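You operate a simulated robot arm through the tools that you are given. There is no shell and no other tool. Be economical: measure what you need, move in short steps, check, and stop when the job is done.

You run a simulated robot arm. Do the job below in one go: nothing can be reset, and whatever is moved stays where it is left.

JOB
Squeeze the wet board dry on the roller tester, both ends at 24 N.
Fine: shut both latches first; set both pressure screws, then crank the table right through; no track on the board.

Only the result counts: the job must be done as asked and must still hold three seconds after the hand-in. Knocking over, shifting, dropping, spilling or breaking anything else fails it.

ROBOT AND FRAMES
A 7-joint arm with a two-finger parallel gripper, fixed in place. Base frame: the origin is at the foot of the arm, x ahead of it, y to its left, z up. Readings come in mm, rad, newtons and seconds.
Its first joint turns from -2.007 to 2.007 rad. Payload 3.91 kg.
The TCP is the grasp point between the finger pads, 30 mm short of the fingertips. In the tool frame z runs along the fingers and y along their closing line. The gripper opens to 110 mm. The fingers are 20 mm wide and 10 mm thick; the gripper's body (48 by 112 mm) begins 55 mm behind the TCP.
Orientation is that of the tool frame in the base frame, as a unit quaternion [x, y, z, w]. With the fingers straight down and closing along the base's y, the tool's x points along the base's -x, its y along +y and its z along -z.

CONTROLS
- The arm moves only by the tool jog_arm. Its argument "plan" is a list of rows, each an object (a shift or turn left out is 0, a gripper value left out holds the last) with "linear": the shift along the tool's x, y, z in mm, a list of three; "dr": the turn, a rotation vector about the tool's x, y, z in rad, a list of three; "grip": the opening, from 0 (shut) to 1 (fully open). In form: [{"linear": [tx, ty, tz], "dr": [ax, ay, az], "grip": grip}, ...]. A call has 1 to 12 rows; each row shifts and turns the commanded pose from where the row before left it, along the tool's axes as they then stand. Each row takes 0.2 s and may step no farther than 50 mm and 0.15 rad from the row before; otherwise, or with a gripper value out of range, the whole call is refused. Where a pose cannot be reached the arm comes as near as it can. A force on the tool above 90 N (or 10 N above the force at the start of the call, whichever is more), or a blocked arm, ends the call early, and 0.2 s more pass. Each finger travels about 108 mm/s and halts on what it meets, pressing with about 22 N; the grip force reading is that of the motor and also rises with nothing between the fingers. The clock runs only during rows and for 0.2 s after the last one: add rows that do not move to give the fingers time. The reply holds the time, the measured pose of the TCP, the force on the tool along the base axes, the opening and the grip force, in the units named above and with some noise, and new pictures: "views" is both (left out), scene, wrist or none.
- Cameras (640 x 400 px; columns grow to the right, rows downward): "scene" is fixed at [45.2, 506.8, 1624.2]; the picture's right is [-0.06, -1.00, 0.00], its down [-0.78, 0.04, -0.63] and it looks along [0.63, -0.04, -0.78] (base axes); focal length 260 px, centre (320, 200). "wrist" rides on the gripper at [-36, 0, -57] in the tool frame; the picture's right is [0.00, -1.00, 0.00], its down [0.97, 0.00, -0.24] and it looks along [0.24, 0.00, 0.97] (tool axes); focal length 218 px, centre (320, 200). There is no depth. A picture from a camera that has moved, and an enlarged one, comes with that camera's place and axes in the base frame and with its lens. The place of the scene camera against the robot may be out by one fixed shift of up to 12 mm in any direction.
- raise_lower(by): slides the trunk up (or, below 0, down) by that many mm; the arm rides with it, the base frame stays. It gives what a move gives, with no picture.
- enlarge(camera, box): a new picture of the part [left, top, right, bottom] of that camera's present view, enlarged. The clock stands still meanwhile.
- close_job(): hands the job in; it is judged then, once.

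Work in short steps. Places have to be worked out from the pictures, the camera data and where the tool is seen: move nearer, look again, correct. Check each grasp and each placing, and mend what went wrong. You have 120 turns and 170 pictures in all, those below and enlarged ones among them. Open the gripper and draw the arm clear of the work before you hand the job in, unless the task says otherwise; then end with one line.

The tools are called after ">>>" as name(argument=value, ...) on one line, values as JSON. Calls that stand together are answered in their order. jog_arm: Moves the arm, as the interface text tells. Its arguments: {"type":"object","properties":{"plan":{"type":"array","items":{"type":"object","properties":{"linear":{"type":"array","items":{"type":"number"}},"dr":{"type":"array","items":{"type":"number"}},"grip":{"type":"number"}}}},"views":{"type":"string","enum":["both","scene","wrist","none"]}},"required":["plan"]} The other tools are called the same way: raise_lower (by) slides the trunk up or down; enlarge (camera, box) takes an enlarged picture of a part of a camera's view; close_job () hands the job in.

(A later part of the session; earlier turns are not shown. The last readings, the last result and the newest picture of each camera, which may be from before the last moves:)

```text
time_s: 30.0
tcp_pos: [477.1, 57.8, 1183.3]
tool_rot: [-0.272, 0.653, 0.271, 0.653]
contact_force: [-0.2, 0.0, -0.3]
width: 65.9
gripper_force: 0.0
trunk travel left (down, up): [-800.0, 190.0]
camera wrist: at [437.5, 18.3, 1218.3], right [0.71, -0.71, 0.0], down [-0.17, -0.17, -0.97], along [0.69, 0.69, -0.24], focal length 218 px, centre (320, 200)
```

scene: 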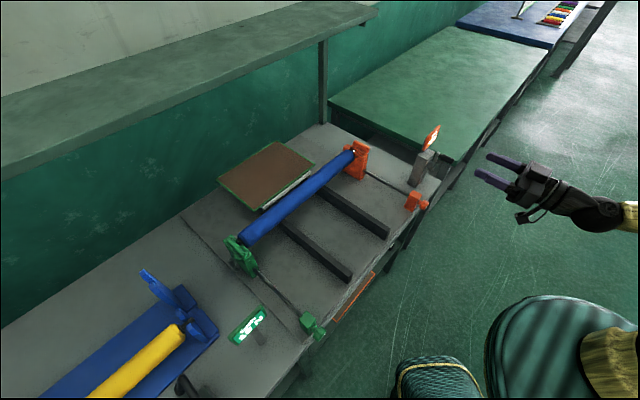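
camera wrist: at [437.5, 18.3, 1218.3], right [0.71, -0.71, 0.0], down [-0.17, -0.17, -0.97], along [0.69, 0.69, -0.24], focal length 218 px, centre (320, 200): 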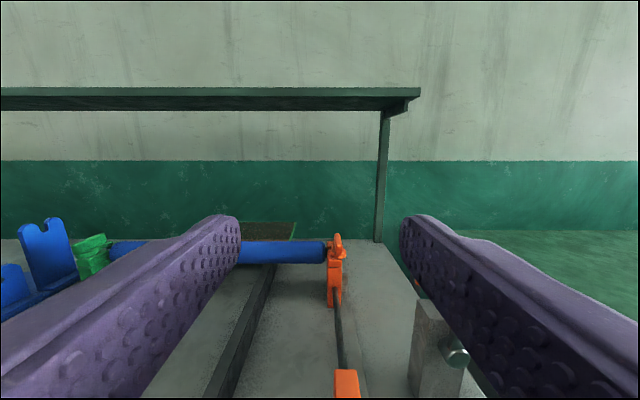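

Orientation is right. I'll ride the trunk down so the whole arm lowers with the pose unchanged, then look at the knob straight on.

>>> raise_lower(by=-215)

>>> jog_arm(plan=[{"linear": [0, 0, 0]}], views="both")

```text
time_s: 32.3
tcp_pos: [476.6, 58.6, 967.6]
tool_rot: [-0.271, 0.654, 0.27, 0.653]
contact_force: [0.3, -0.5, 0.0]
width: 66.2
gripper_force: 0.0
trunk travel left (down, up): [-585.0, 405.0]
```

```text
time_s: 32.7
tcp_pos: [477.1, 57.1, 966.9]
tool_rot: [-0.271, 0.653, 0.271, 0.653]
contact_force: [0.0, -0.6, -0.6]
width: 66.3
gripper_force: 0.1
trunk travel left (down, up): [-585.0, 405.0]
camera wrist: at [437.7, 18.2, 1003.3], right [0.71, -0.71, 0.0], down [-0.17, -0.17, -0.97], along [0.69, 0.69, -0.24], focal length 218 px, centre (320, 200)
```

scene: 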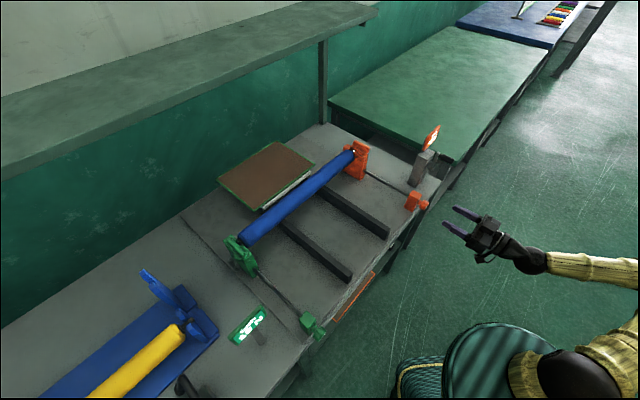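
wrist: 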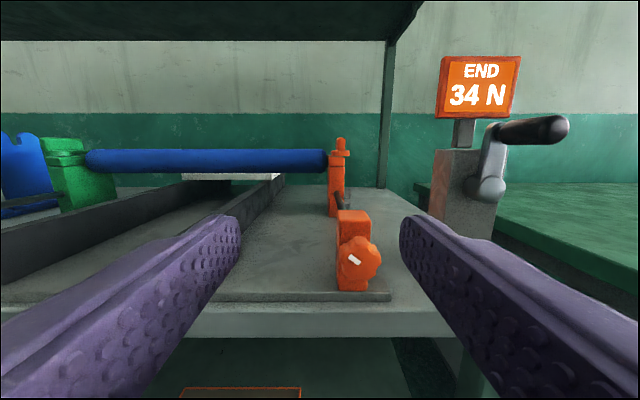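

Now I have a head-on view: orange reads 34 N, the knob is at about s 328, z 912. I'll line up with its axis.

>>> jog_arm(plan=[{"linear": [28, -15.5, 20]}, {"linear": [27, -15.5, 20]}, {"linear": [0, 0, 20]}, {"linear": [0, 0, 0]}], views="wrist")

```text
time_s: 33.7
tcp_pos: [543.2, 77.5, 913.1]
tool_rot: [-0.271, 0.654, 0.27, 0.653]
contact_force: [0.0, -1.4, 0.0]
width: 65.8
gripper_force: 0.2
trunk travel left (down, up): [-585.0, 405.0]
camera wrist: at [502.6, 38.8, 947.9], right [0.71, -0.71, 0.0], down [-0.17, -0.17, -0.97], along [0.69, 0.69, -0.24], focal length 218 px, centre (320, 200)
```

wrist: 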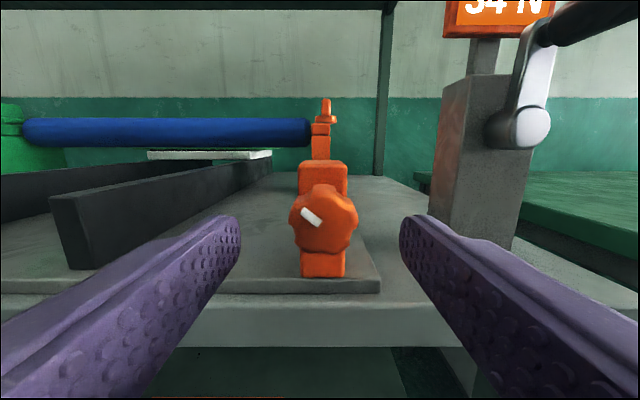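

On axis (knob face d≈482, z 913). Advance 30 mm and close on the knob.

>>> jog_arm(plan=[{"linear": [0, 0, 15]}, {"linear": [0, 0, 15]}, {"grip": 0}, {"grip": 0}, {"grip": 0}], views="wrist")

```text
time_s: 34.9
tcp_pos: [565.2, 98.3, 912.2]
tool_rot: [-0.27, 0.654, 0.269, 0.653]
contact_force: [15.3, 6.7, 2.8]
width: 32.7
gripper_force: 44.7
trunk travel left (down, up): [-585.0, 405.0]
camera wrist: at [524.8, 59.1, 947.5], right [0.7, -0.71, 0.0], down [-0.17, -0.17, -0.97], along [0.69, 0.68, -0.24], focal length 218 px, centre (320, 200)
```

wrist: 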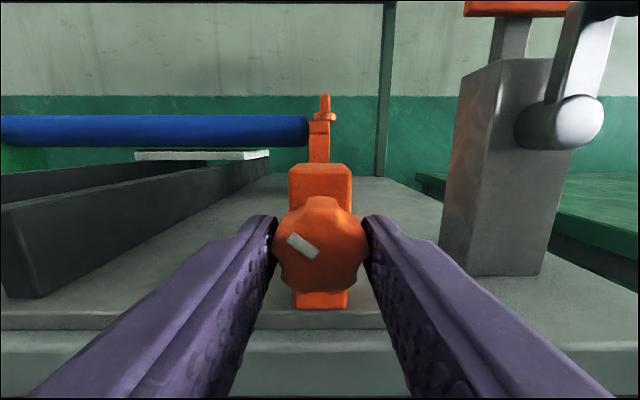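

Gripped at 32.7 mm. I'll turn it counter-clockwise a bit (0.6 rad) and read the orange gauge.

>>> jog_arm(plan=[{"dr": [0, 0, -0.15]}, {"dr": [0, 0, -0.15]}, {"dr": [0, 0, -0.15]}, {"dr": [0, 0, -0.15]}, {"dr": [0, 0, 0]}], views="wrist")

>>> enlarge(camera="scene", box=[412, 117, 452, 157])

```text
time_s: 36.1
tcp_pos: [564.7, 97.5, 912.6]
tool_rot: [-0.452, 0.545, 0.065, 0.703]
contact_force: [1.2, -0.5, 2.7]
width: 33.2
gripper_force: 45.3
trunk travel left (down, up): [-585.0, 405.0]
camera wrist: at [510.4, 73.3, 941.5], right [0.58, -0.58, 0.56], down [0.22, -0.56, -0.8], along [0.78, 0.59, -0.2], focal length 218 px, centre (320, 200)
```

wrist: 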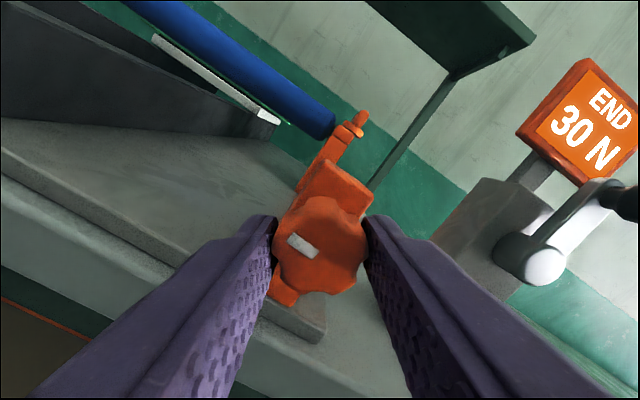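

```text
10.00 times, centred on (432, 137) of scene
camera zoom: at [45.2, 506.8, 1624.2], right [-0.06, -1.0, 0.0], down [-0.78, 0.04, -0.63], along [0.63, -0.04, -0.78], focal length 2598 px, centre (-800, 830)
```

zoom: 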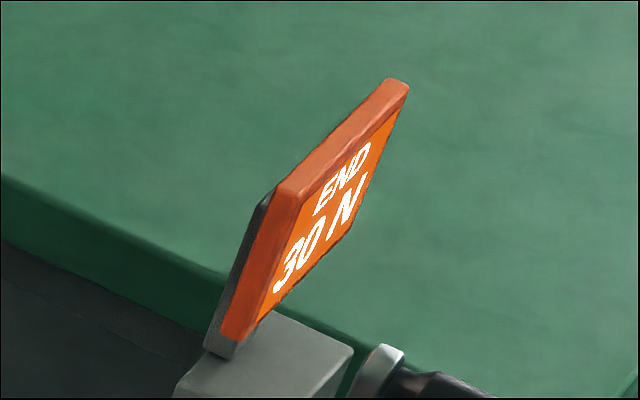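

Right direction: 34 → 30 N for 0.6 rad. I'll continue 0.75 rad and read again.

>>> jog_arm(plan=[{"dr": [0, 0, -0.15]}, {"dr": [0, 0, -0.15]}, {"dr": [0, 0, -0.15]}, {"dr": [0, 0, -0.15]}, {"dr": [0, 0, -0.15]}, {"dr": [0, 0, 0]}], views="wrist")

>>> enlarge(camera="scene", box=[412, 117, 452, 157])

```text
time_s: 37.5
tcp_pos: [563.1, 98.0, 912.3]
tool_rot: [-0.619, 0.342, -0.197, 0.679]
contact_force: [20.7, -5.8, 8.4]
width: 33.0
gripper_force: 45.0
trunk travel left (down, up): [-585.0, 405.0]
camera wrist: at [499.8, 83.8, 919.5], right [0.15, -0.15, 0.98], down [0.5, -0.84, -0.21], along [0.85, 0.52, -0.05], focal length 218 px, centre (320, 200)
```

wrist: 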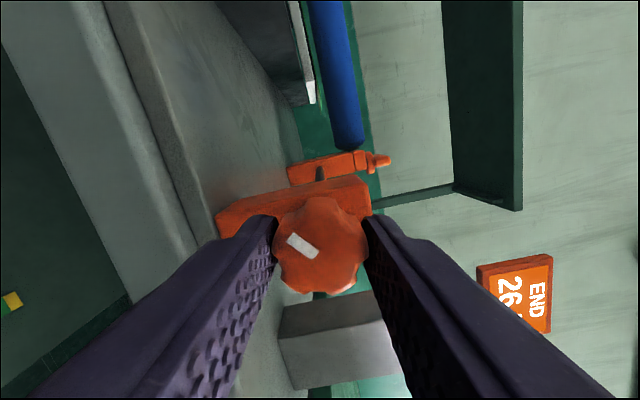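

```text
10.00 times, centred on (432, 137) of scene
camera zoom: at [45.2, 506.8, 1624.2], right [-0.06, -1.0, 0.0], down [-0.78, 0.04, -0.63], along [0.63, -0.04, -0.78], focal length 2598 px, centre (-800, 830)
```

zoom: 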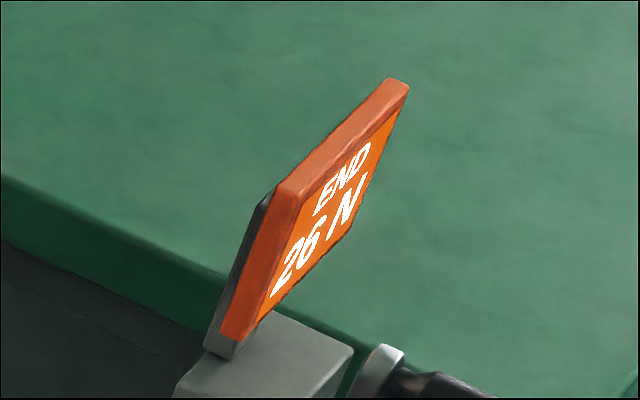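

26 N. About 0.3 rad more.

>>> jog_arm(plan=[{"dr": [0, 0, -0.15]}, {"dr": [0, 0, -0.12]}, {"dr": [0, 0, 0]}], views="wrist")

>>> enlarge(camera="scene", box=[412, 117, 452, 157])

```text
time_s: 38.3
tcp_pos: [564.6, 97.7, 912.2]
tool_rot: [0.66, -0.256, 0.288, -0.646]
contact_force: [21.4, -5.5, 10.8]
width: 33.2
gripper_force: 45.1
trunk travel left (down, up): [-585.0, 405.0]
camera wrist: at [499.2, 84.4, 909.8], right [-0.03, 0.04, 1.0], down [0.51, -0.86, 0.05], along [0.86, 0.51, 0.01], focal length 218 px, centre (320, 200)
```

wrist: 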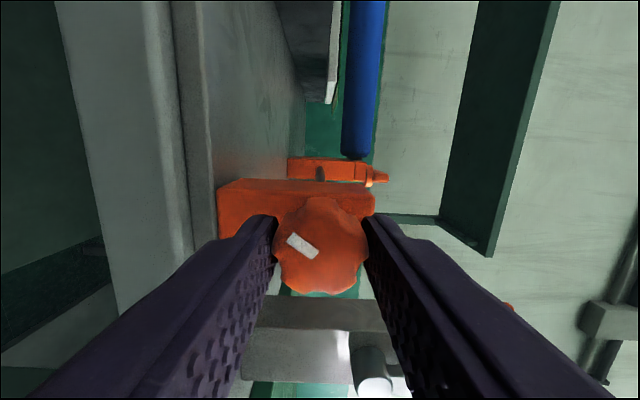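

```text
10.00 times, centred on (432, 137) of scene
camera zoom: at [45.2, 506.8, 1624.2], right [-0.06, -1.0, 0.0], down [-0.78, 0.04, -0.63], along [0.63, -0.04, -0.78], focal length 2598 px, centre (-800, 830)
```

zoom: 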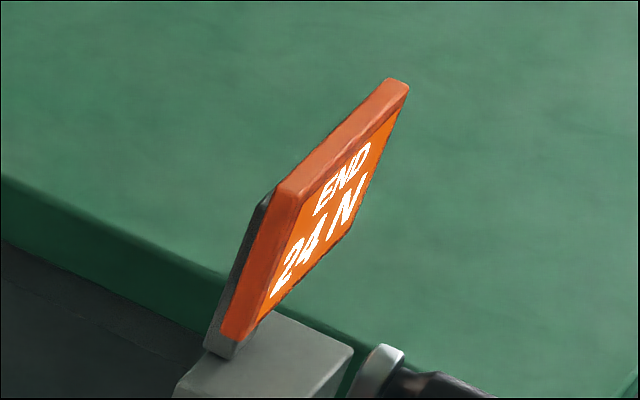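

Orange reads 24 N. I'll open just slightly (the lower finger is near the bench plate), back straight off and re-read.

>>> jog_arm(plan=[{"grip": 0.4}, {"grip": 0.4}, {"linear": [0, 0, -20]}, {"linear": [0, 0, -30]}, {"linear": [0, 0, -40]}, {"linear": [0, 0, -30]}, {"linear": [0, 0, 0]}], views="both")

>>> enlarge(camera="scene", box=[412, 117, 452, 157])

```text
time_s: 39.9
tcp_pos: [480.3, 13.4, 913.3]
tool_rot: [0.66, -0.255, 0.286, -0.646]
contact_force: [-0.1, -0.1, 0.6]
width: 44.0
gripper_force: 0.0
trunk travel left (down, up): [-585.0, 405.0]
camera wrist: at [414.7, 0.3, 910.6], right [-0.03, 0.04, 1.0], down [0.52, -0.86, 0.05], along [0.86, 0.52, 0.01], focal length 218 px, centre (320, 200)
```

scene: 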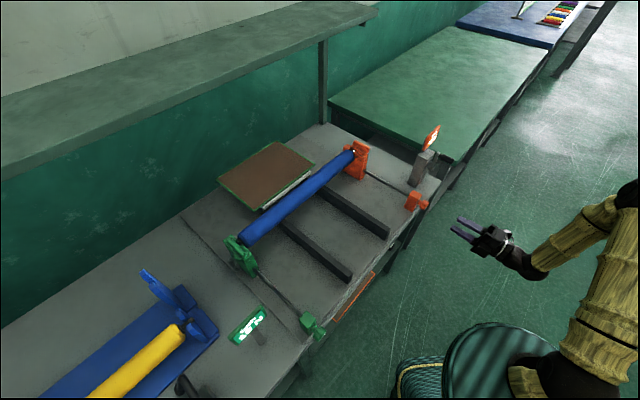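
wrist: 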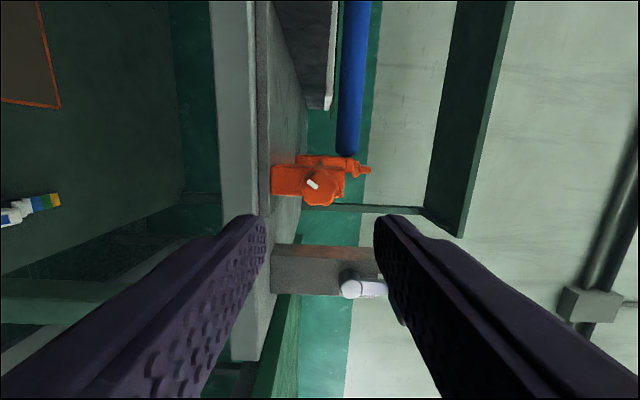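

```text
10.00 times, centred on (432, 137) of scene
camera zoom: at [45.2, 506.8, 1624.2], right [-0.06, -1.0, 0.0], down [-0.78, 0.04, -0.63], along [0.63, -0.04, -0.78], focal length 2598 px, centre (-800, 830)
```

zoom: 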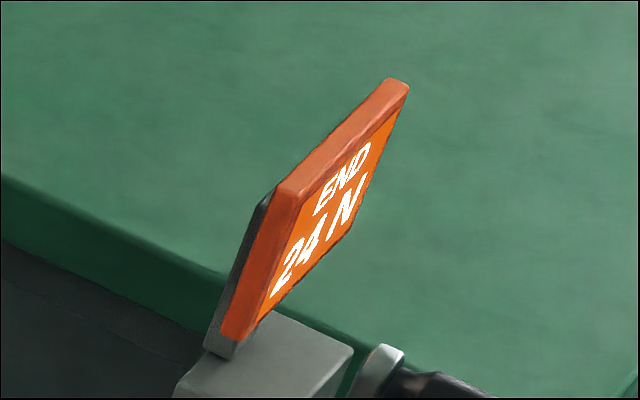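

Orange holds 24 N. Now I'll roll the tool back upright and travel along the front of the bench to the green knob.

>>> jog_arm(plan=[{"dr": [0, 0, 0.147]}, {"dr": [0, 0, 0.147]}, {"dr": [0, 0, 0.147]}, {"dr": [0, 0, 0.147]}, {"dr": [0, 0, 0.147]}, {"dr": [0, 0, 0.147]}, {"dr": [0, 0, 0.147]}, {"dr": [0, 0, 0.147]}, {"dr": [0, 0, 0.147]}, {"dr": [0, 0, 0.147]}, {"dr": [0, 0, 0.15]}, {"linear": [-40, 0, 20]}], views="none")

>>> jog_arm(plan=[{"linear": [-20, 40, 10]}, {"linear": [-20, 40, 10]}, {"linear": [-20, 40, 5]}, {"linear": [0, 45, 0]}, {"linear": [0, 45, 0]}, {"linear": [0, 45, 0]}], views="scene")

```text
time_s: 42.5
tcp_pos: [492.8, 28.9, 953.9]
tool_rot: [-0.269, 0.655, 0.27, 0.653]
contact_force: [0.3, -0.8, -0.4]
width: 43.9
gripper_force: 0.1
trunk travel left (down, up): [-585.0, 405.0]
```

```text
time_s: 43.9
tcp_pos: [474.1, 228.9, 1018.5]
tool_rot: [-0.271, 0.654, 0.27, 0.653]
contact_force: [0.2, 0.6, 0.5]
width: 44.2
gripper_force: 0.0
out of reach, approached as far as the arm can: row 2, 3, 4, 5, 6
trunk travel left (down, up): [-585.0, 405.0]
```

scene: 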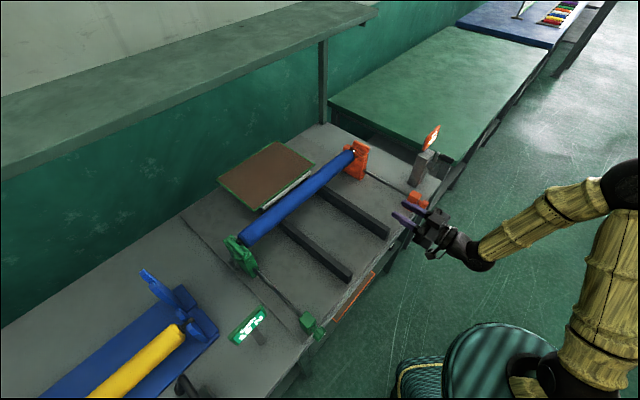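

The horizontal tool can't pass close in front of the base. I'll raise the trunk, turn the tool downward for the transfer, and re-level it at the green end.

>>> raise_lower(by=215)

>>> jog_arm(plan=[{"dr": [0, 0.14, 0]}, {"dr": [0, 0.14, 0]}, {"dr": [0, 0.14, 0]}, {"dr": [0, 0.14, 0]}, {"dr": [0, 0.14, 0]}, {"dr": [0, 0.14, 0]}, {"dr": [0, 0.14, 0]}, {"dr": [0, 0.14, 0]}, {"dr": [0, 0.14, 0]}, {"dr": [0, 0.14, 0]}, {"dr": [0, 0.15, 0]}], views="scene")

```text
time_s: 46.2
tcp_pos: [474.3, 227.4, 1233.3]
tool_rot: [-0.269, 0.654, 0.269, 0.653]
contact_force: [-0.4, -0.3, -1.1]
width: 44.1
gripper_force: 0.0
trunk travel left (down, up): [-800.0, 190.0]
```

```text
time_s: 48.6
tcp_pos: [474.8, 228.4, 1234.0]
tool_rot: [-0.383, 0.924, 0.004, 0.007]
contact_force: [-0.2, -0.4, 0.6]
width: 44.1
gripper_force: 0.1
trunk travel left (down, up): [-800.0, 190.0]
```

scene: 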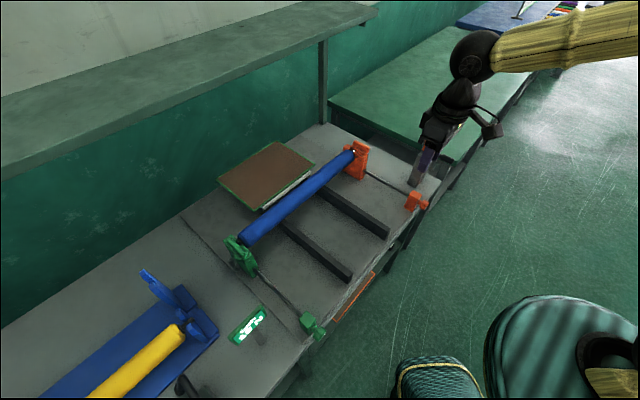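

>>> jog_arm(plan=[{"linear": [0, 49, 0]}, {"linear": [0, 49, 0]}, {"linear": [0, 49, 0]}, {"linear": [0, 49, 0]}, {"linear": [0, 49, 0]}, {"linear": [0, 49, 0]}, {"linear": [20, 45, 0]}, {"linear": [40, 27, 0]}, {"linear": [0, 25, 0]}, {"linear": [0, 0, 0]}], views="none")

>>> jog_arm(plan=[{"dr": [0, -0.14, 0]}, {"dr": [0, -0.14, 0]}, {"dr": [0, -0.14, 0]}, {"dr": [0, -0.14, 0]}, {"dr": [0, -0.14, 0]}, {"dr": [0, -0.14, 0]}, {"dr": [0, -0.14, 0]}, {"dr": [0, -0.14, 0]}, {"dr": [0, -0.14, 0]}, {"dr": [0, -0.14, 0]}, {"dr": [0, -0.15, 0]}, {"linear": [0, 0, 0]}], views="both")

```text
time_s: 50.8
tcp_pos: [153.1, 460.7, 1232.2]
tool_rot: [-0.382, 0.924, 0.004, 0.01]
contact_force: [-0.1, -0.4, -0.3]
width: 43.7
gripper_force: 0.1
trunk travel left (down, up): [-800.0, 190.0]
```

```text
time_s: 53.4
tcp_pos: [156.1, 462.4, 1232.7]
tool_rot: [-0.27, 0.653, 0.27, 0.653]
contact_force: [-0.2, 0.1, 0.2]
width: 44.2
gripper_force: 0.2
trunk travel left (down, up): [-800.0, 190.0]
camera wrist: at [115.6, 422.3, 1268.6], right [0.71, -0.71, 0.0], down [-0.17, -0.17, -0.97], along [0.69, 0.69, -0.24], focal length 218 px, centre (320, 200)
```

scene: 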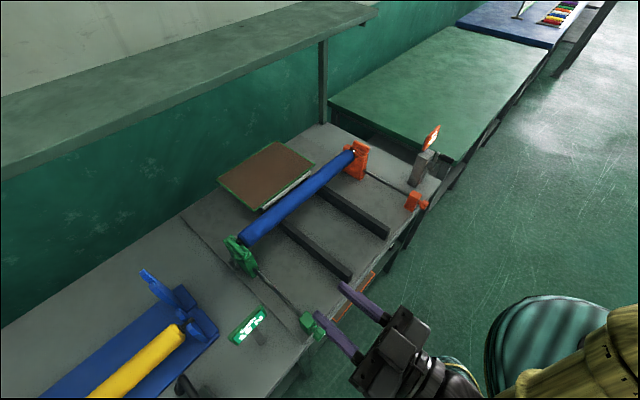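
wrist: 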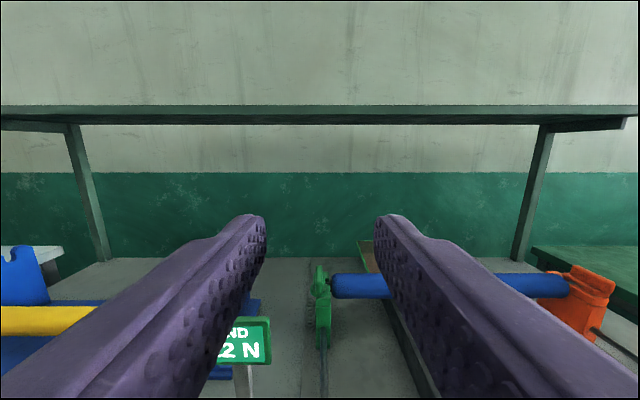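

Re-levelling worked, and I'm in line with the green screw. Lowering with the trunk to just above knob height for a look.

>>> raise_lower(by=-290)

>>> jog_arm(plan=[{"linear": [0, 0, 0]}], views="both")

```text
time_s: 56.3
tcp_pos: [154.9, 460.5, 943.0]
tool_rot: [-0.271, 0.654, 0.27, 0.653]
contact_force: [0.1, -0.4, 0.5]
width: 44.1
gripper_force: 0.1
trunk travel left (down, up): [-510.0, 480.0]
```

```text
time_s: 56.7
tcp_pos: [156.6, 462.0, 943.2]
tool_rot: [-0.271, 0.654, 0.269, 0.652]
contact_force: [0.4, 0.9, -0.1]
width: 44.0
gripper_force: 0.1
trunk travel left (down, up): [-510.0, 480.0]
camera wrist: at [115.8, 422.9, 978.4], right [0.71, -0.71, 0.0], down [-0.17, -0.17, -0.97], along [0.69, 0.69, -0.24], focal length 218 px, centre (320, 200)
```

scene: 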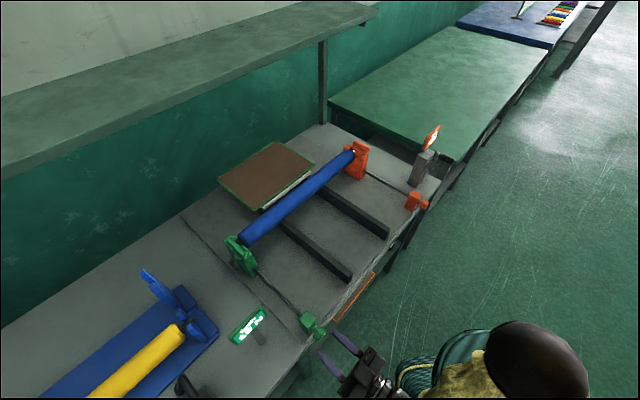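
wrist: 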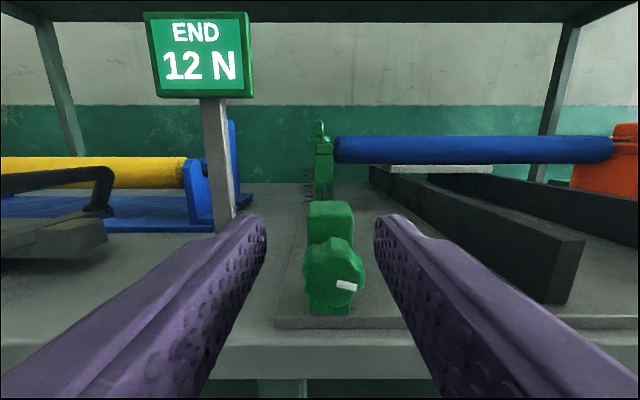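

Knob is at s≈-210, z≈914, green reads 12 N. I'll center on it, pre-roll the gripper by -1.0 rad for a long clockwise stroke, and check alignment.

>>> jog_arm(plan=[{"linear": [30, -7, 0], "grip": 0.47}, {"dr": [0, 0, -0.145]}, {"dr": [0, 0, -0.145]}, {"dr": [0, 0, -0.145]}, {"dr": [0, 0, -0.145]}, {"dr": [0, 0, -0.145]}, {"dr": [0, 0, -0.145]}, {"dr": [0, 0, -0.145]}, {"linear": [0, 0, 0]}], views="wrist")

```text
time_s: 58.7
tcp_pos: [161.4, 456.3, 911.8]
tool_rot: [-0.555, 0.439, -0.083, 0.702]
contact_force: [0.4, -0.1, -0.8]
width: 51.7
gripper_force: 0.0
trunk travel left (down, up): [-510.0, 480.0]
camera wrist: at [99.0, 438.9, 931.0], right [0.37, -0.37, 0.85], down [0.41, -0.75, -0.51], along [0.83, 0.54, -0.13], focal length 218 px, centre (320, 200)
```

wrist: 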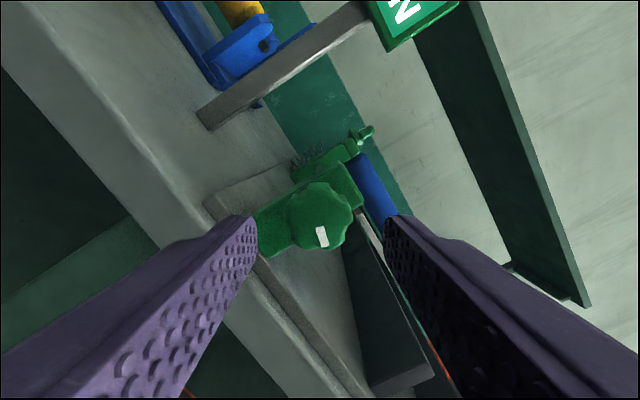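

Well aligned. Advance 31 mm and grip.

>>> jog_arm(plan=[{"linear": [0, 0, 16]}, {"linear": [0, 0, 15]}, {"grip": 0}, {"grip": 0}, {"grip": 0}], views="wrist")

```text
time_s: 59.9
tcp_pos: [182.5, 479.6, 911.7]
tool_rot: [-0.554, 0.44, -0.082, 0.702]
contact_force: [0.7, 0.3, 2.0]
width: 33.8
gripper_force: 45.1
trunk travel left (down, up): [-510.0, 480.0]
camera wrist: at [121.5, 461.9, 930.4], right [0.37, -0.37, 0.85], down [0.41, -0.75, -0.51], along [0.83, 0.54, -0.13], focal length 218 px, centre (320, 200)
```

wrist: 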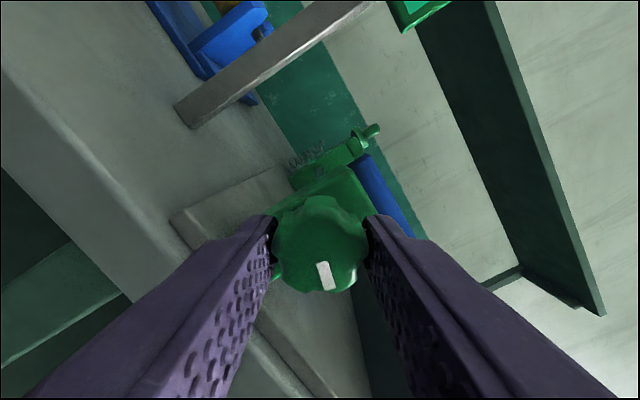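

Firm grip. Turning clockwise 0.9 rad, then reading.

>>> jog_arm(plan=[{"dr": [0, 0, 0.15]}, {"dr": [0, 0, 0.15]}, {"dr": [0, 0, 0.15]}, {"dr": [0, 0, 0.15]}, {"dr": [0, 0, 0.15]}, {"dr": [0, 0, 0.15]}, {"dr": [0, 0, 0]}], views="wrist")

>>> enlarge(camera="scene", box=[215, 300, 275, 350])

```text
time_s: 61.5
tcp_pos: [182.6, 479.9, 911.0]
tool_rot: [-0.309, 0.638, 0.233, 0.666]
contact_force: [0.3, 4.1, -11.6]
width: 33.6
gripper_force: 44.9
trunk travel left (down, up): [-510.0, 480.0]
camera wrist: at [140.1, 443.5, 947.3], right [0.7, -0.7, 0.11], down [-0.09, -0.25, -0.96], along [0.71, 0.67, -0.24], focal length 218 px, centre (320, 200)
```

wrist: 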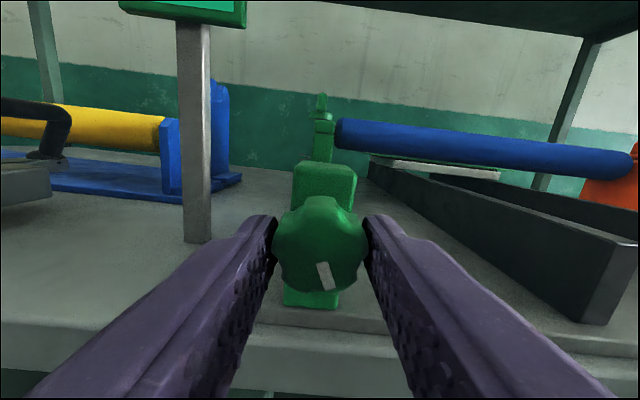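

```text
8.00 times, centred on (245, 325) of scene
camera zoom: at [45.2, 506.8, 1624.2], right [-0.06, -1.0, 0.0], down [-0.78, 0.04, -0.63], along [0.63, -0.04, -0.78], focal length 2079 px, centre (920, -800)
```

zoom: 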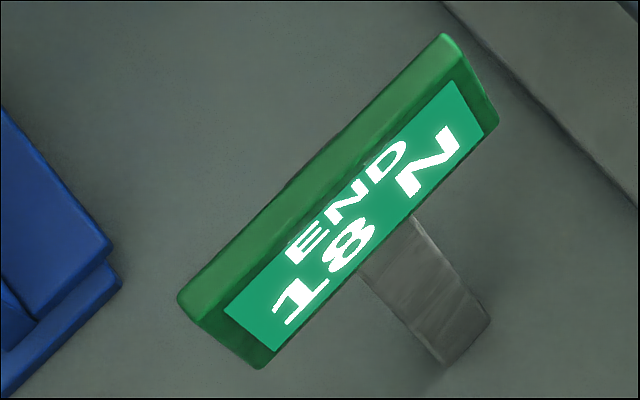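

18 N after 0.9 rad, so about another 0.9 is needed.

>>> jog_arm(plan=[{"dr": [0, 0, 0.15]}, {"dr": [0, 0, 0.15]}, {"dr": [0, 0, 0.15]}, {"dr": [0, 0, 0.15]}, {"dr": [0, 0, 0.15]}, {"dr": [0, 0, 0.12]}, {"dr": [0, 0, 0]}], views="wrist")

>>> enlarge(camera="scene", box=[215, 300, 275, 350])

```text
time_s: 62.8
tcp_pos: [186.7, 480.9, 915.5]
tool_rot: [-0.059, 0.713, 0.455, 0.53]
contact_force: [-2.7, -32.1, -0.4]
width: 33.2
gripper_force: 44.9
out of reach, approached as far as the arm can: row 5, 6
trunk travel left (down, up): [-510.0, 480.0]
stopped in row 6: the force on the tool passed its limit (the readings are from after the stop); the commanded pose is now the measured one
camera wrist: at [162.6, 427.0, 945.2], right [0.57, -0.58, -0.59], down [-0.59, 0.22, -0.78], along [0.58, 0.79, -0.22], focal length 218 px, centre (320, 200)
```

wrist: 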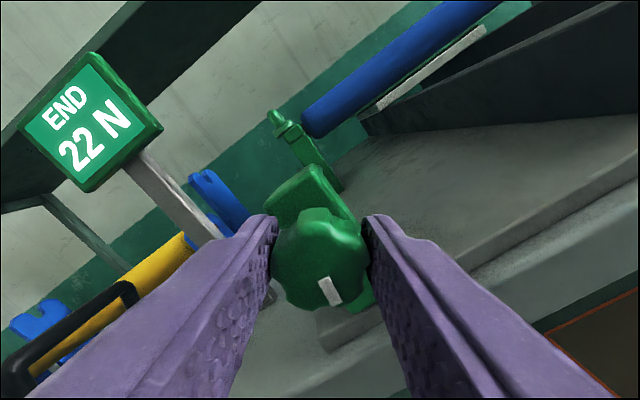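

```text
8.00 times, centred on (245, 325) of scene
camera zoom: at [45.2, 506.8, 1624.2], right [-0.06, -1.0, 0.0], down [-0.78, 0.04, -0.63], along [0.63, -0.04, -0.78], focal length 2079 px, centre (920, -800)
```

zoom: 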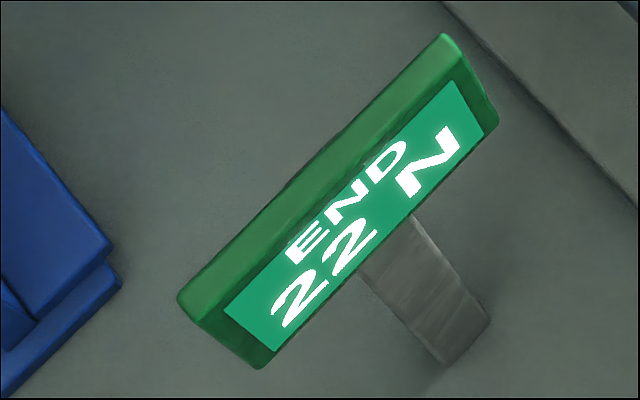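

22 N, and the wrist reached its limit. I'll release, back off, roll back 0.9 rad, and regrip for the last 2 N.

>>> jog_arm(plan=[{"grip": 0.47}, {"grip": 0.47}, {"linear": [0, 0, -16]}, {"linear": [0, 0, -18]}, {"dr": [0, 0, -0.15]}, {"dr": [0, 0, -0.15]}, {"dr": [0, 0, -0.15]}, {"dr": [0, 0, -0.15]}, {"dr": [0, 0, -0.15]}, {"dr": [0, 0, -0.15]}, {"linear": [0, 0, 0]}], views="wrist")

```text
time_s: 65.2
tcp_pos: [178.8, 478.5, 928.4]
tool_rot: [-0.363, 0.617, 0.18, 0.674]
contact_force: [0.2, 0.3, 0.5]
width: 51.7
gripper_force: 0.1
out of reach, approached as far as the arm can: row 3, 4
trunk travel left (down, up): [-510.0, 480.0]
camera wrist: at [132.9, 446.1, 963.6], right [0.69, -0.67, 0.27], down [0.0, -0.37, -0.93], along [0.72, 0.64, -0.26], focal length 218 px, centre (320, 200)
```

wrist: 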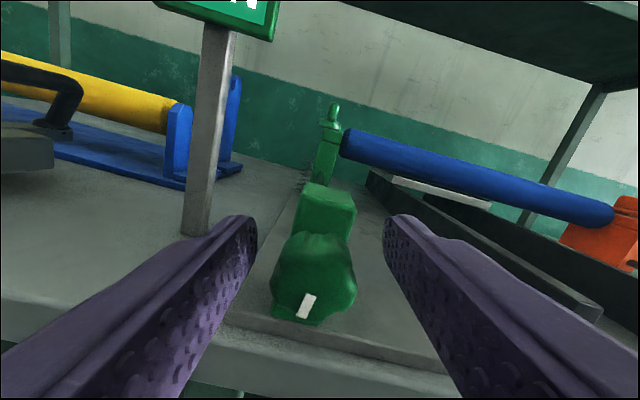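

The back-off was reach-limited and drifted up 15 mm, but the knob is free. I'll back off now with the better roll, drop to the axis height and check.

>>> jog_arm(plan=[{"linear": [0, 0, -15]}, {"linear": [0, 0, -13]}, {"linear": [15, 4.2, 0]}, {"linear": [0, 0, 0]}], views="wrist")

>>> enlarge(camera="scene", box=[215, 300, 275, 350])

```text
time_s: 66.2
tcp_pos: [158.2, 458.4, 912.3]
tool_rot: [-0.363, 0.617, 0.181, 0.674]
contact_force: [0.2, 1.2, 0.0]
width: 51.8
gripper_force: 0.1
trunk travel left (down, up): [-510.0, 480.0]
camera wrist: at [112.6, 426.4, 948.7], right [0.69, -0.67, 0.27], down [0.0, -0.37, -0.93], along [0.72, 0.64, -0.26], focal length 218 px, centre (320, 200)
```

wrist: 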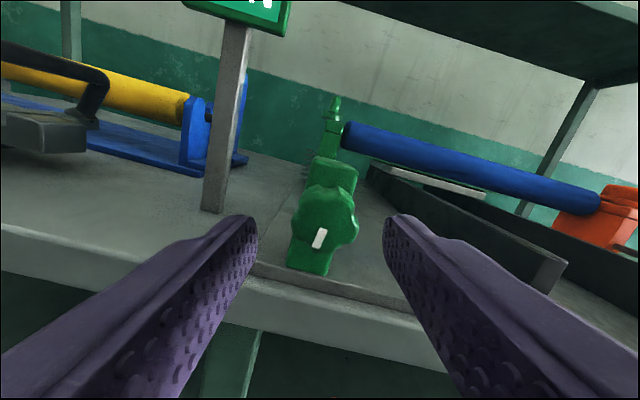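

```text
8.00 times, centred on (245, 325) of scene
camera zoom: at [45.2, 506.8, 1624.2], right [-0.06, -1.0, 0.0], down [-0.78, 0.04, -0.63], along [0.63, -0.04, -0.78], focal length 2079 px, centre (920, -800)
```

zoom: 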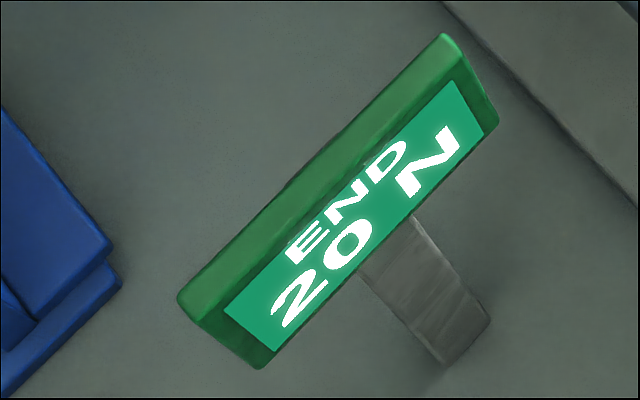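

The knob got brushed back to 20 N during that drift. I'll correct by 3 mm, pre-roll a bit more, and regrip.

>>> jog_arm(plan=[{"linear": [0, -3, 0]}, {"dr": [0, 0, -0.14]}, {"dr": [0, 0, -0.14]}, {"dr": [0, 0, -0.14]}, {"linear": [0, 0, 16]}, {"linear": [0, 0, 15]}, {"grip": 0}, {"grip": 0}, {"grip": 0}], views="wrist")

```text
time_s: 68.2
tcp_pos: [182.5, 478.2, 911.6]
tool_rot: [-0.484, 0.528, 0.037, 0.697]
contact_force: [-1.2, 0.4, -3.3]
width: 33.8
gripper_force: 45.4
trunk travel left (down, up): [-510.0, 480.0]
camera wrist: at [127.0, 456.0, 941.3], right [0.56, -0.53, 0.64], down [0.26, -0.62, -0.74], along [0.79, 0.58, -0.21], focal length 218 px, centre (320, 200)
```

wrist: 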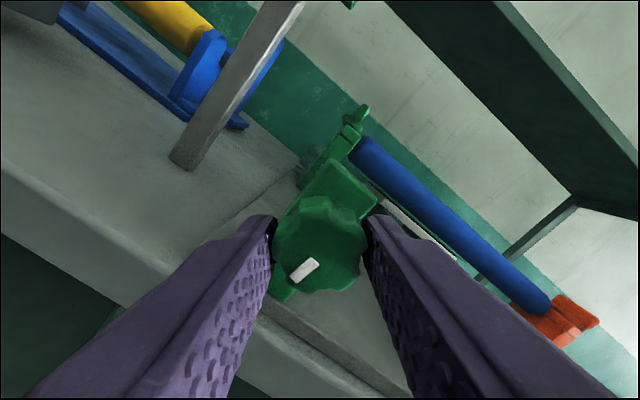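

>>> jog_arm(plan=[{"dr": [0, 0, 0.15]}, {"dr": [0, 0, 0.15]}, {"dr": [0, 0, 0.15]}, {"dr": [0, 0, 0.13]}, {"dr": [0, 0, 0]}], views="wrist")

>>> enlarge(camera="scene", box=[215, 300, 275, 350])

```text
time_s: 69.4
tcp_pos: [183.0, 480.6, 913.0]
tool_rot: [-0.311, 0.645, 0.235, 0.657]
contact_force: [-2.2, 8.8, -0.5]
width: 33.1
gripper_force: 45.2
trunk travel left (down, up): [-510.0, 480.0]
camera wrist: at [140.7, 442.8, 949.3], right [0.71, -0.7, 0.11], down [-0.11, -0.26, -0.96], along [0.69, 0.67, -0.26], focal length 218 px, centre (320, 200)
```

wrist: 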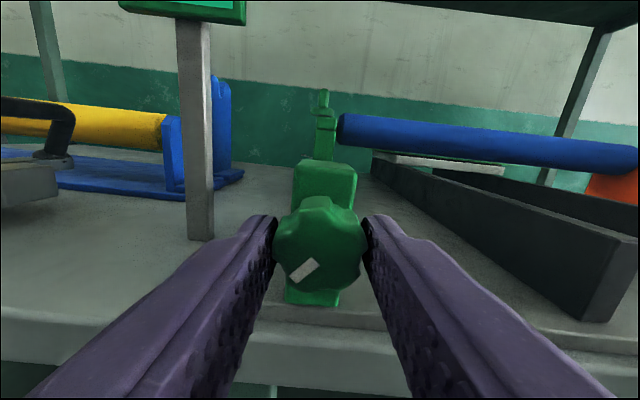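

```text
8.00 times, centred on (245, 325) of scene
camera zoom: at [45.2, 506.8, 1624.2], right [-0.06, -1.0, 0.0], down [-0.78, 0.04, -0.63], along [0.63, -0.04, -0.78], focal length 2079 px, centre (920, -800)
```

zoom: 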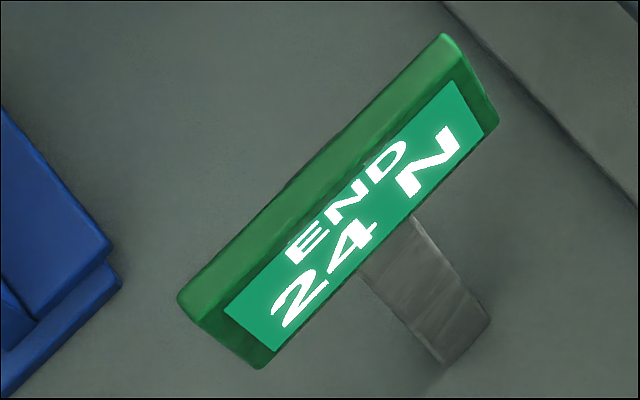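

24 N. Release and back straight off, then check both gauges.

>>> jog_arm(plan=[{"grip": 0.5}, {"grip": 0.5}, {"linear": [0, 0, -10]}, {"linear": [0, 0, -12]}, {"linear": [0, 0, -12]}, {"linear": [0, 0, 0]}], views="wrist")

>>> enlarge(camera="scene", box=[215, 300, 275, 350])

>>> enlarge(camera="scene", box=[400, 110, 460, 170])

```text
time_s: 70.8
tcp_pos: [158.5, 452.4, 914.3]
tool_rot: [-0.312, 0.645, 0.234, 0.657]
contact_force: [1.0, -0.4, -0.8]
width: 55.0
gripper_force: 0.1
trunk travel left (down, up): [-510.0, 480.0]
camera wrist: at [116.3, 417.5, 950.7], right [0.71, -0.7, 0.11], down [-0.11, -0.26, -0.96], along [0.7, 0.67, -0.26], focal length 218 px, centre (320, 200)
```

wrist: 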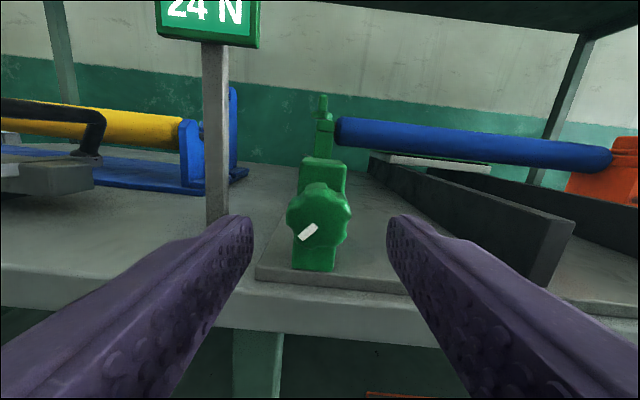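

```text
8.00 times, centred on (245, 325) of scene
camera zoom: at [45.2, 506.8, 1624.2], right [-0.06, -1.0, 0.0], down [-0.78, 0.04, -0.63], along [0.63, -0.04, -0.78], focal length 2079 px, centre (920, -800)
```

zoom: 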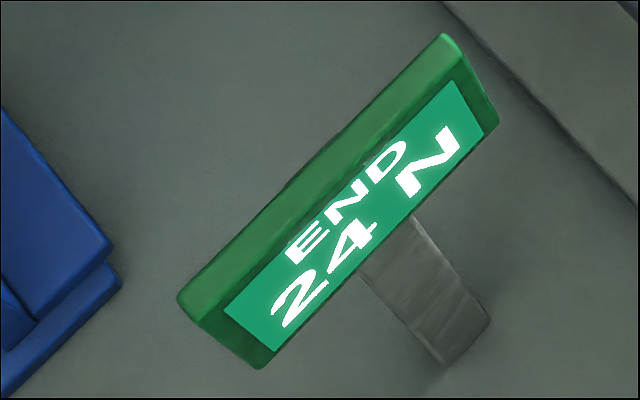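

```text
6.67 times, centred on (430, 140) of scene
camera zoom: at [45.2, 506.8, 1624.2], right [-0.06, -1.0, 0.0], down [-0.78, 0.04, -0.63], along [0.63, -0.04, -0.78], focal length 1732 px, centre (-413, 600)
```

zoom: 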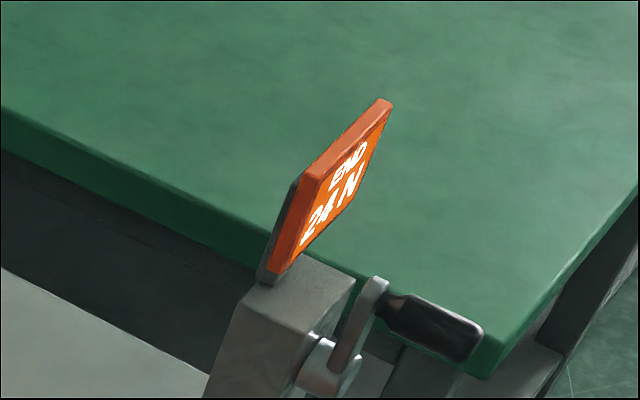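

Both ends read 24 N with the latches shut. Now the crank: I triangulate its pivot at s≈479, d≈550, z≈961, with the handle at s≈468, z≈1017, d 490–540. First I'll raise and turn the tool down for the transfer.

>>> raise_lower(by=290)

>>> jog_arm(plan=[{"dr": [0, 0, 0.11]}, {"dr": [0, 0.145, 0]}, {"dr": [0, 0.145, 0]}, {"dr": [0, 0.145, 0]}, {"dr": [0, 0.145, 0]}, {"dr": [0, 0.145, 0]}, {"dr": [0, 0.145, 0]}, {"dr": [0, 0.145, 0]}, {"dr": [0, 0.145, 0]}, {"dr": [0, 0.145, 0]}, {"dr": [0, 0.145, 0]}, {"dr": [0, 0.12, 0]}], views="none")

>>> jog_arm(plan=[{"linear": [-20, -44, 0]}, {"linear": [-20, -44, 0]}, {"linear": [-10, -48, 0]}, {"linear": [0, -49, 0]}, {"linear": [0, -49, 0]}, {"linear": [0, -49, 0]}, {"linear": [0, -49, 0]}, {"linear": [0, -49, 0]}, {"linear": [0, -49, 0]}, {"linear": [0, -49, 0]}, {"linear": [0, -49, 0]}, {"linear": [0, -49, 0]}], views="scene")

```text
time_s: 73.7
tcp_pos: [157.2, 454.6, 1204.5]
tool_rot: [-0.312, 0.644, 0.235, 0.657]
contact_force: [-0.5, 0.3, -0.2]
width: 55.2
gripper_force: 0.0
trunk travel left (down, up): [-800.0, 190.0]
```

```text
time_s: 76.3
tcp_pos: [158.5, 454.5, 1203.7]
tool_rot: [-0.386, 0.922, -0.005, -0.013]
contact_force: [0.7, -0.6, 0.1]
width: 55.1
gripper_force: 0.0
trunk travel left (down, up): [-800.0, 190.0]
```

```text
time_s: 78.9
tcp_pos: [608.1, 80.8, 1199.9]
tool_rot: [-0.387, 0.922, -0.004, -0.013]
contact_force: [0.4, 0.0, -0.2]
width: 55.1
gripper_force: 0.1
trunk travel left (down, up): [-800.0, 190.0]
```

scene: 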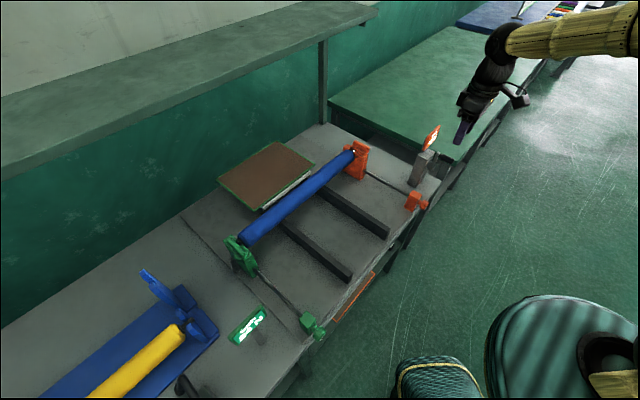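

>>> jog_arm(plan=[{"linear": [33, -32, 0]}, {"linear": [33, -32, 0]}, {"linear": [0, -22, 0]}], views="none")

>>> jog_arm(plan=[{"dr": [0, -0.145, 0]}, {"dr": [0, -0.145, 0]}, {"dr": [0, -0.145, 0]}, {"dr": [0, -0.145, 0]}, {"dr": [0, -0.145, 0]}, {"dr": [0, -0.145, 0]}, {"dr": [0, -0.145, 0]}, {"dr": [0, -0.145, 0]}, {"dr": [0, -0.145, 0]}, {"dr": [0, -0.145, 0]}, {"dr": [0, -0.145, 0]}, {"dr": [0, 0, 0]}], views="none")

>>> raise_lower(by=-170)

>>> jog_arm(plan=[{"linear": [0, 0, 0]}], views="both")

```text
time_s: 79.7
tcp_pos: [620.6, -24.5, 1202.8]
tool_rot: [-0.386, 0.922, -0.004, -0.013]
contact_force: [-0.4, 0.4, -0.1]
width: 55.0
gripper_force: 0.1
trunk travel left (down, up): [-800.0, 190.0]
```

```text
time_s: 82.3
tcp_pos: [619.7, -22.8, 1203.6]
tool_rot: [-0.272, 0.652, 0.273, 0.653]
contact_force: [0.9, -0.8, 0.4]
width: 55.0
gripper_force: 0.2
trunk travel left (down, up): [-800.0, 190.0]
```

```text
time_s: 84.2
tcp_pos: [621.1, -21.8, 1033.4]
tool_rot: [-0.273, 0.653, 0.273, 0.652]
contact_force: [0.2, 0.3, 0.3]
width: 55.0
gripper_force: 0.0
trunk travel left (down, up): [-630.0, 360.0]
```

```text
time_s: 84.6
tcp_pos: [620.3, -21.4, 1033.3]
tool_rot: [-0.273, 0.652, 0.273, 0.652]
contact_force: [0.0, -0.2, -0.3]
width: 54.8
gripper_force: 0.1
trunk travel left (down, up): [-630.0, 360.0]
camera wrist: at [579.9, -62.1, 1069.2], right [0.71, -0.7, 0.0], down [-0.17, -0.17, -0.97], along [0.68, 0.69, -0.24], focal length 218 px, centre (320, 200)
```

scene: 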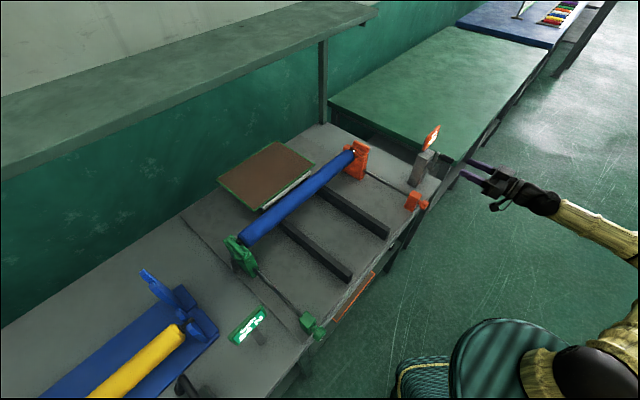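
wrist: 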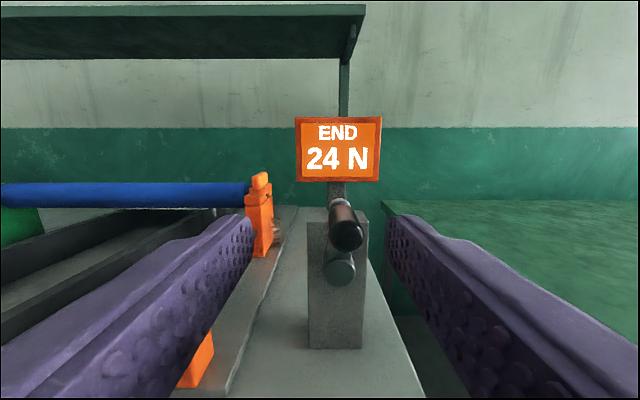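

The crank handle points right at the gripper: axis about s 470, z 1020, tip at d≈485. I'll align and move in, then check before closing.

>>> jog_arm(plan=[{"linear": [13, -16, 0]}, {"linear": [0, 0, 25]}, {"linear": [0, 0, 20]}, {"linear": [0, 0, 0]}], views="wrist")

```text
time_s: 85.6
tcp_pos: [661.9, -2.8, 1021.3]
tool_rot: [-0.272, 0.653, 0.273, 0.652]
contact_force: [0.1, 0.5, 0.0]
width: 54.9
gripper_force: 0.1
trunk travel left (down, up): [-630.0, 360.0]
camera wrist: at [622.7, -41.1, 1057.1], right [0.71, -0.7, 0.0], down [-0.17, -0.17, -0.97], along [0.68, 0.69, -0.24], focal length 218 px, centre (320, 200)
```

wrist: 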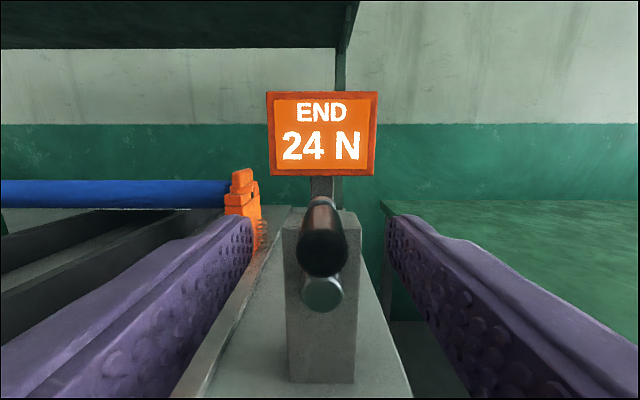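

>>> jog_arm(plan=[{"linear": [4, 0, 12]}, {"linear": [0, 0, 12]}, {"linear": [0, 0, 12]}, {"grip": 0}, {"grip": 0}, {"grip": 0}], views="both")

```text
time_s: 87.0
tcp_pos: [689.3, 26.0, 1016.5]
tool_rot: [-0.273, 0.653, 0.273, 0.651]
contact_force: [3.2, 3.0, -0.5]
width: 21.7
gripper_force: 44.8
trunk travel left (down, up): [-630.0, 360.0]
camera wrist: at [649.9, -14.9, 1052.4], right [0.71, -0.7, 0.0], down [-0.17, -0.17, -0.97], along [0.68, 0.69, -0.24], focal length 218 px, centre (320, 200)
```

scene: 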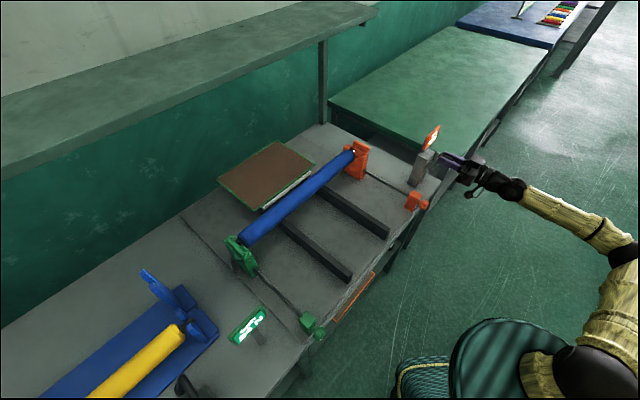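
wrist: 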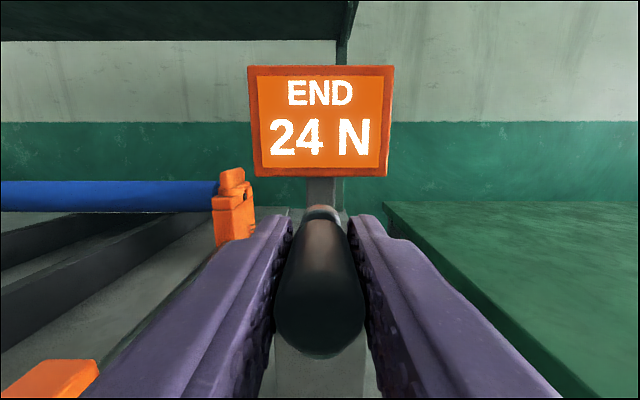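

Handle gripped (21.7 mm). I'll try a small clockwise movement (0.3 rad about a pivot 55 mm below) and watch force and table.

>>> jog_arm(plan=[{"linear": [0.6, -8.2, 0]}, {"linear": [1.9, -8, 0]}, {"linear": [0, 0, 0]}], views="wrist")

>>> enlarge(camera="scene", box=[200, 120, 400, 240])

```text
time_s: 87.8
tcp_pos: [701.4, 13.6, 1013.5]
tool_rot: [-0.273, 0.653, 0.273, 0.652]
contact_force: [10.2, 8.0, 7.1]
width: 21.5
gripper_force: 45.2
trunk travel left (down, up): [-630.0, 360.0]
camera wrist: at [661.2, -26.2, 1050.0], right [0.71, -0.7, 0.0], down [-0.17, -0.17, -0.97], along [0.68, 0.69, -0.24], focal length 218 px, centre (320, 200)
```

wrist: 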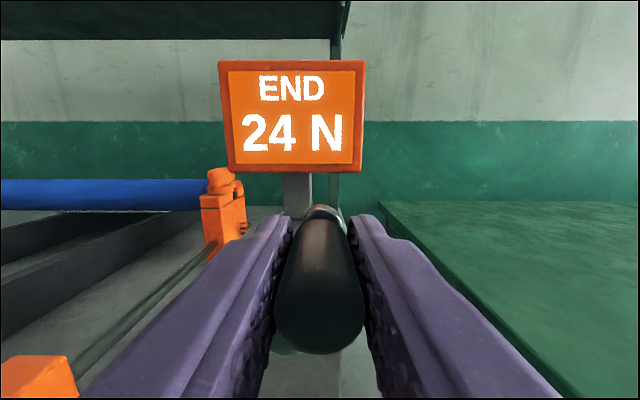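

```text
3.20 times, centred on (300, 180) of scene
camera zoom: at [45.2, 506.8, 1624.2], right [-0.06, -1.0, 0.0], down [-0.78, 0.04, -0.63], along [0.63, -0.04, -0.78], focal length 831 px, centre (384, 264)
```

zoom: 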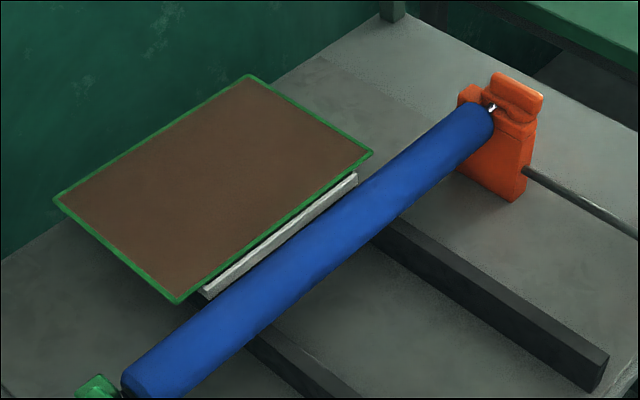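

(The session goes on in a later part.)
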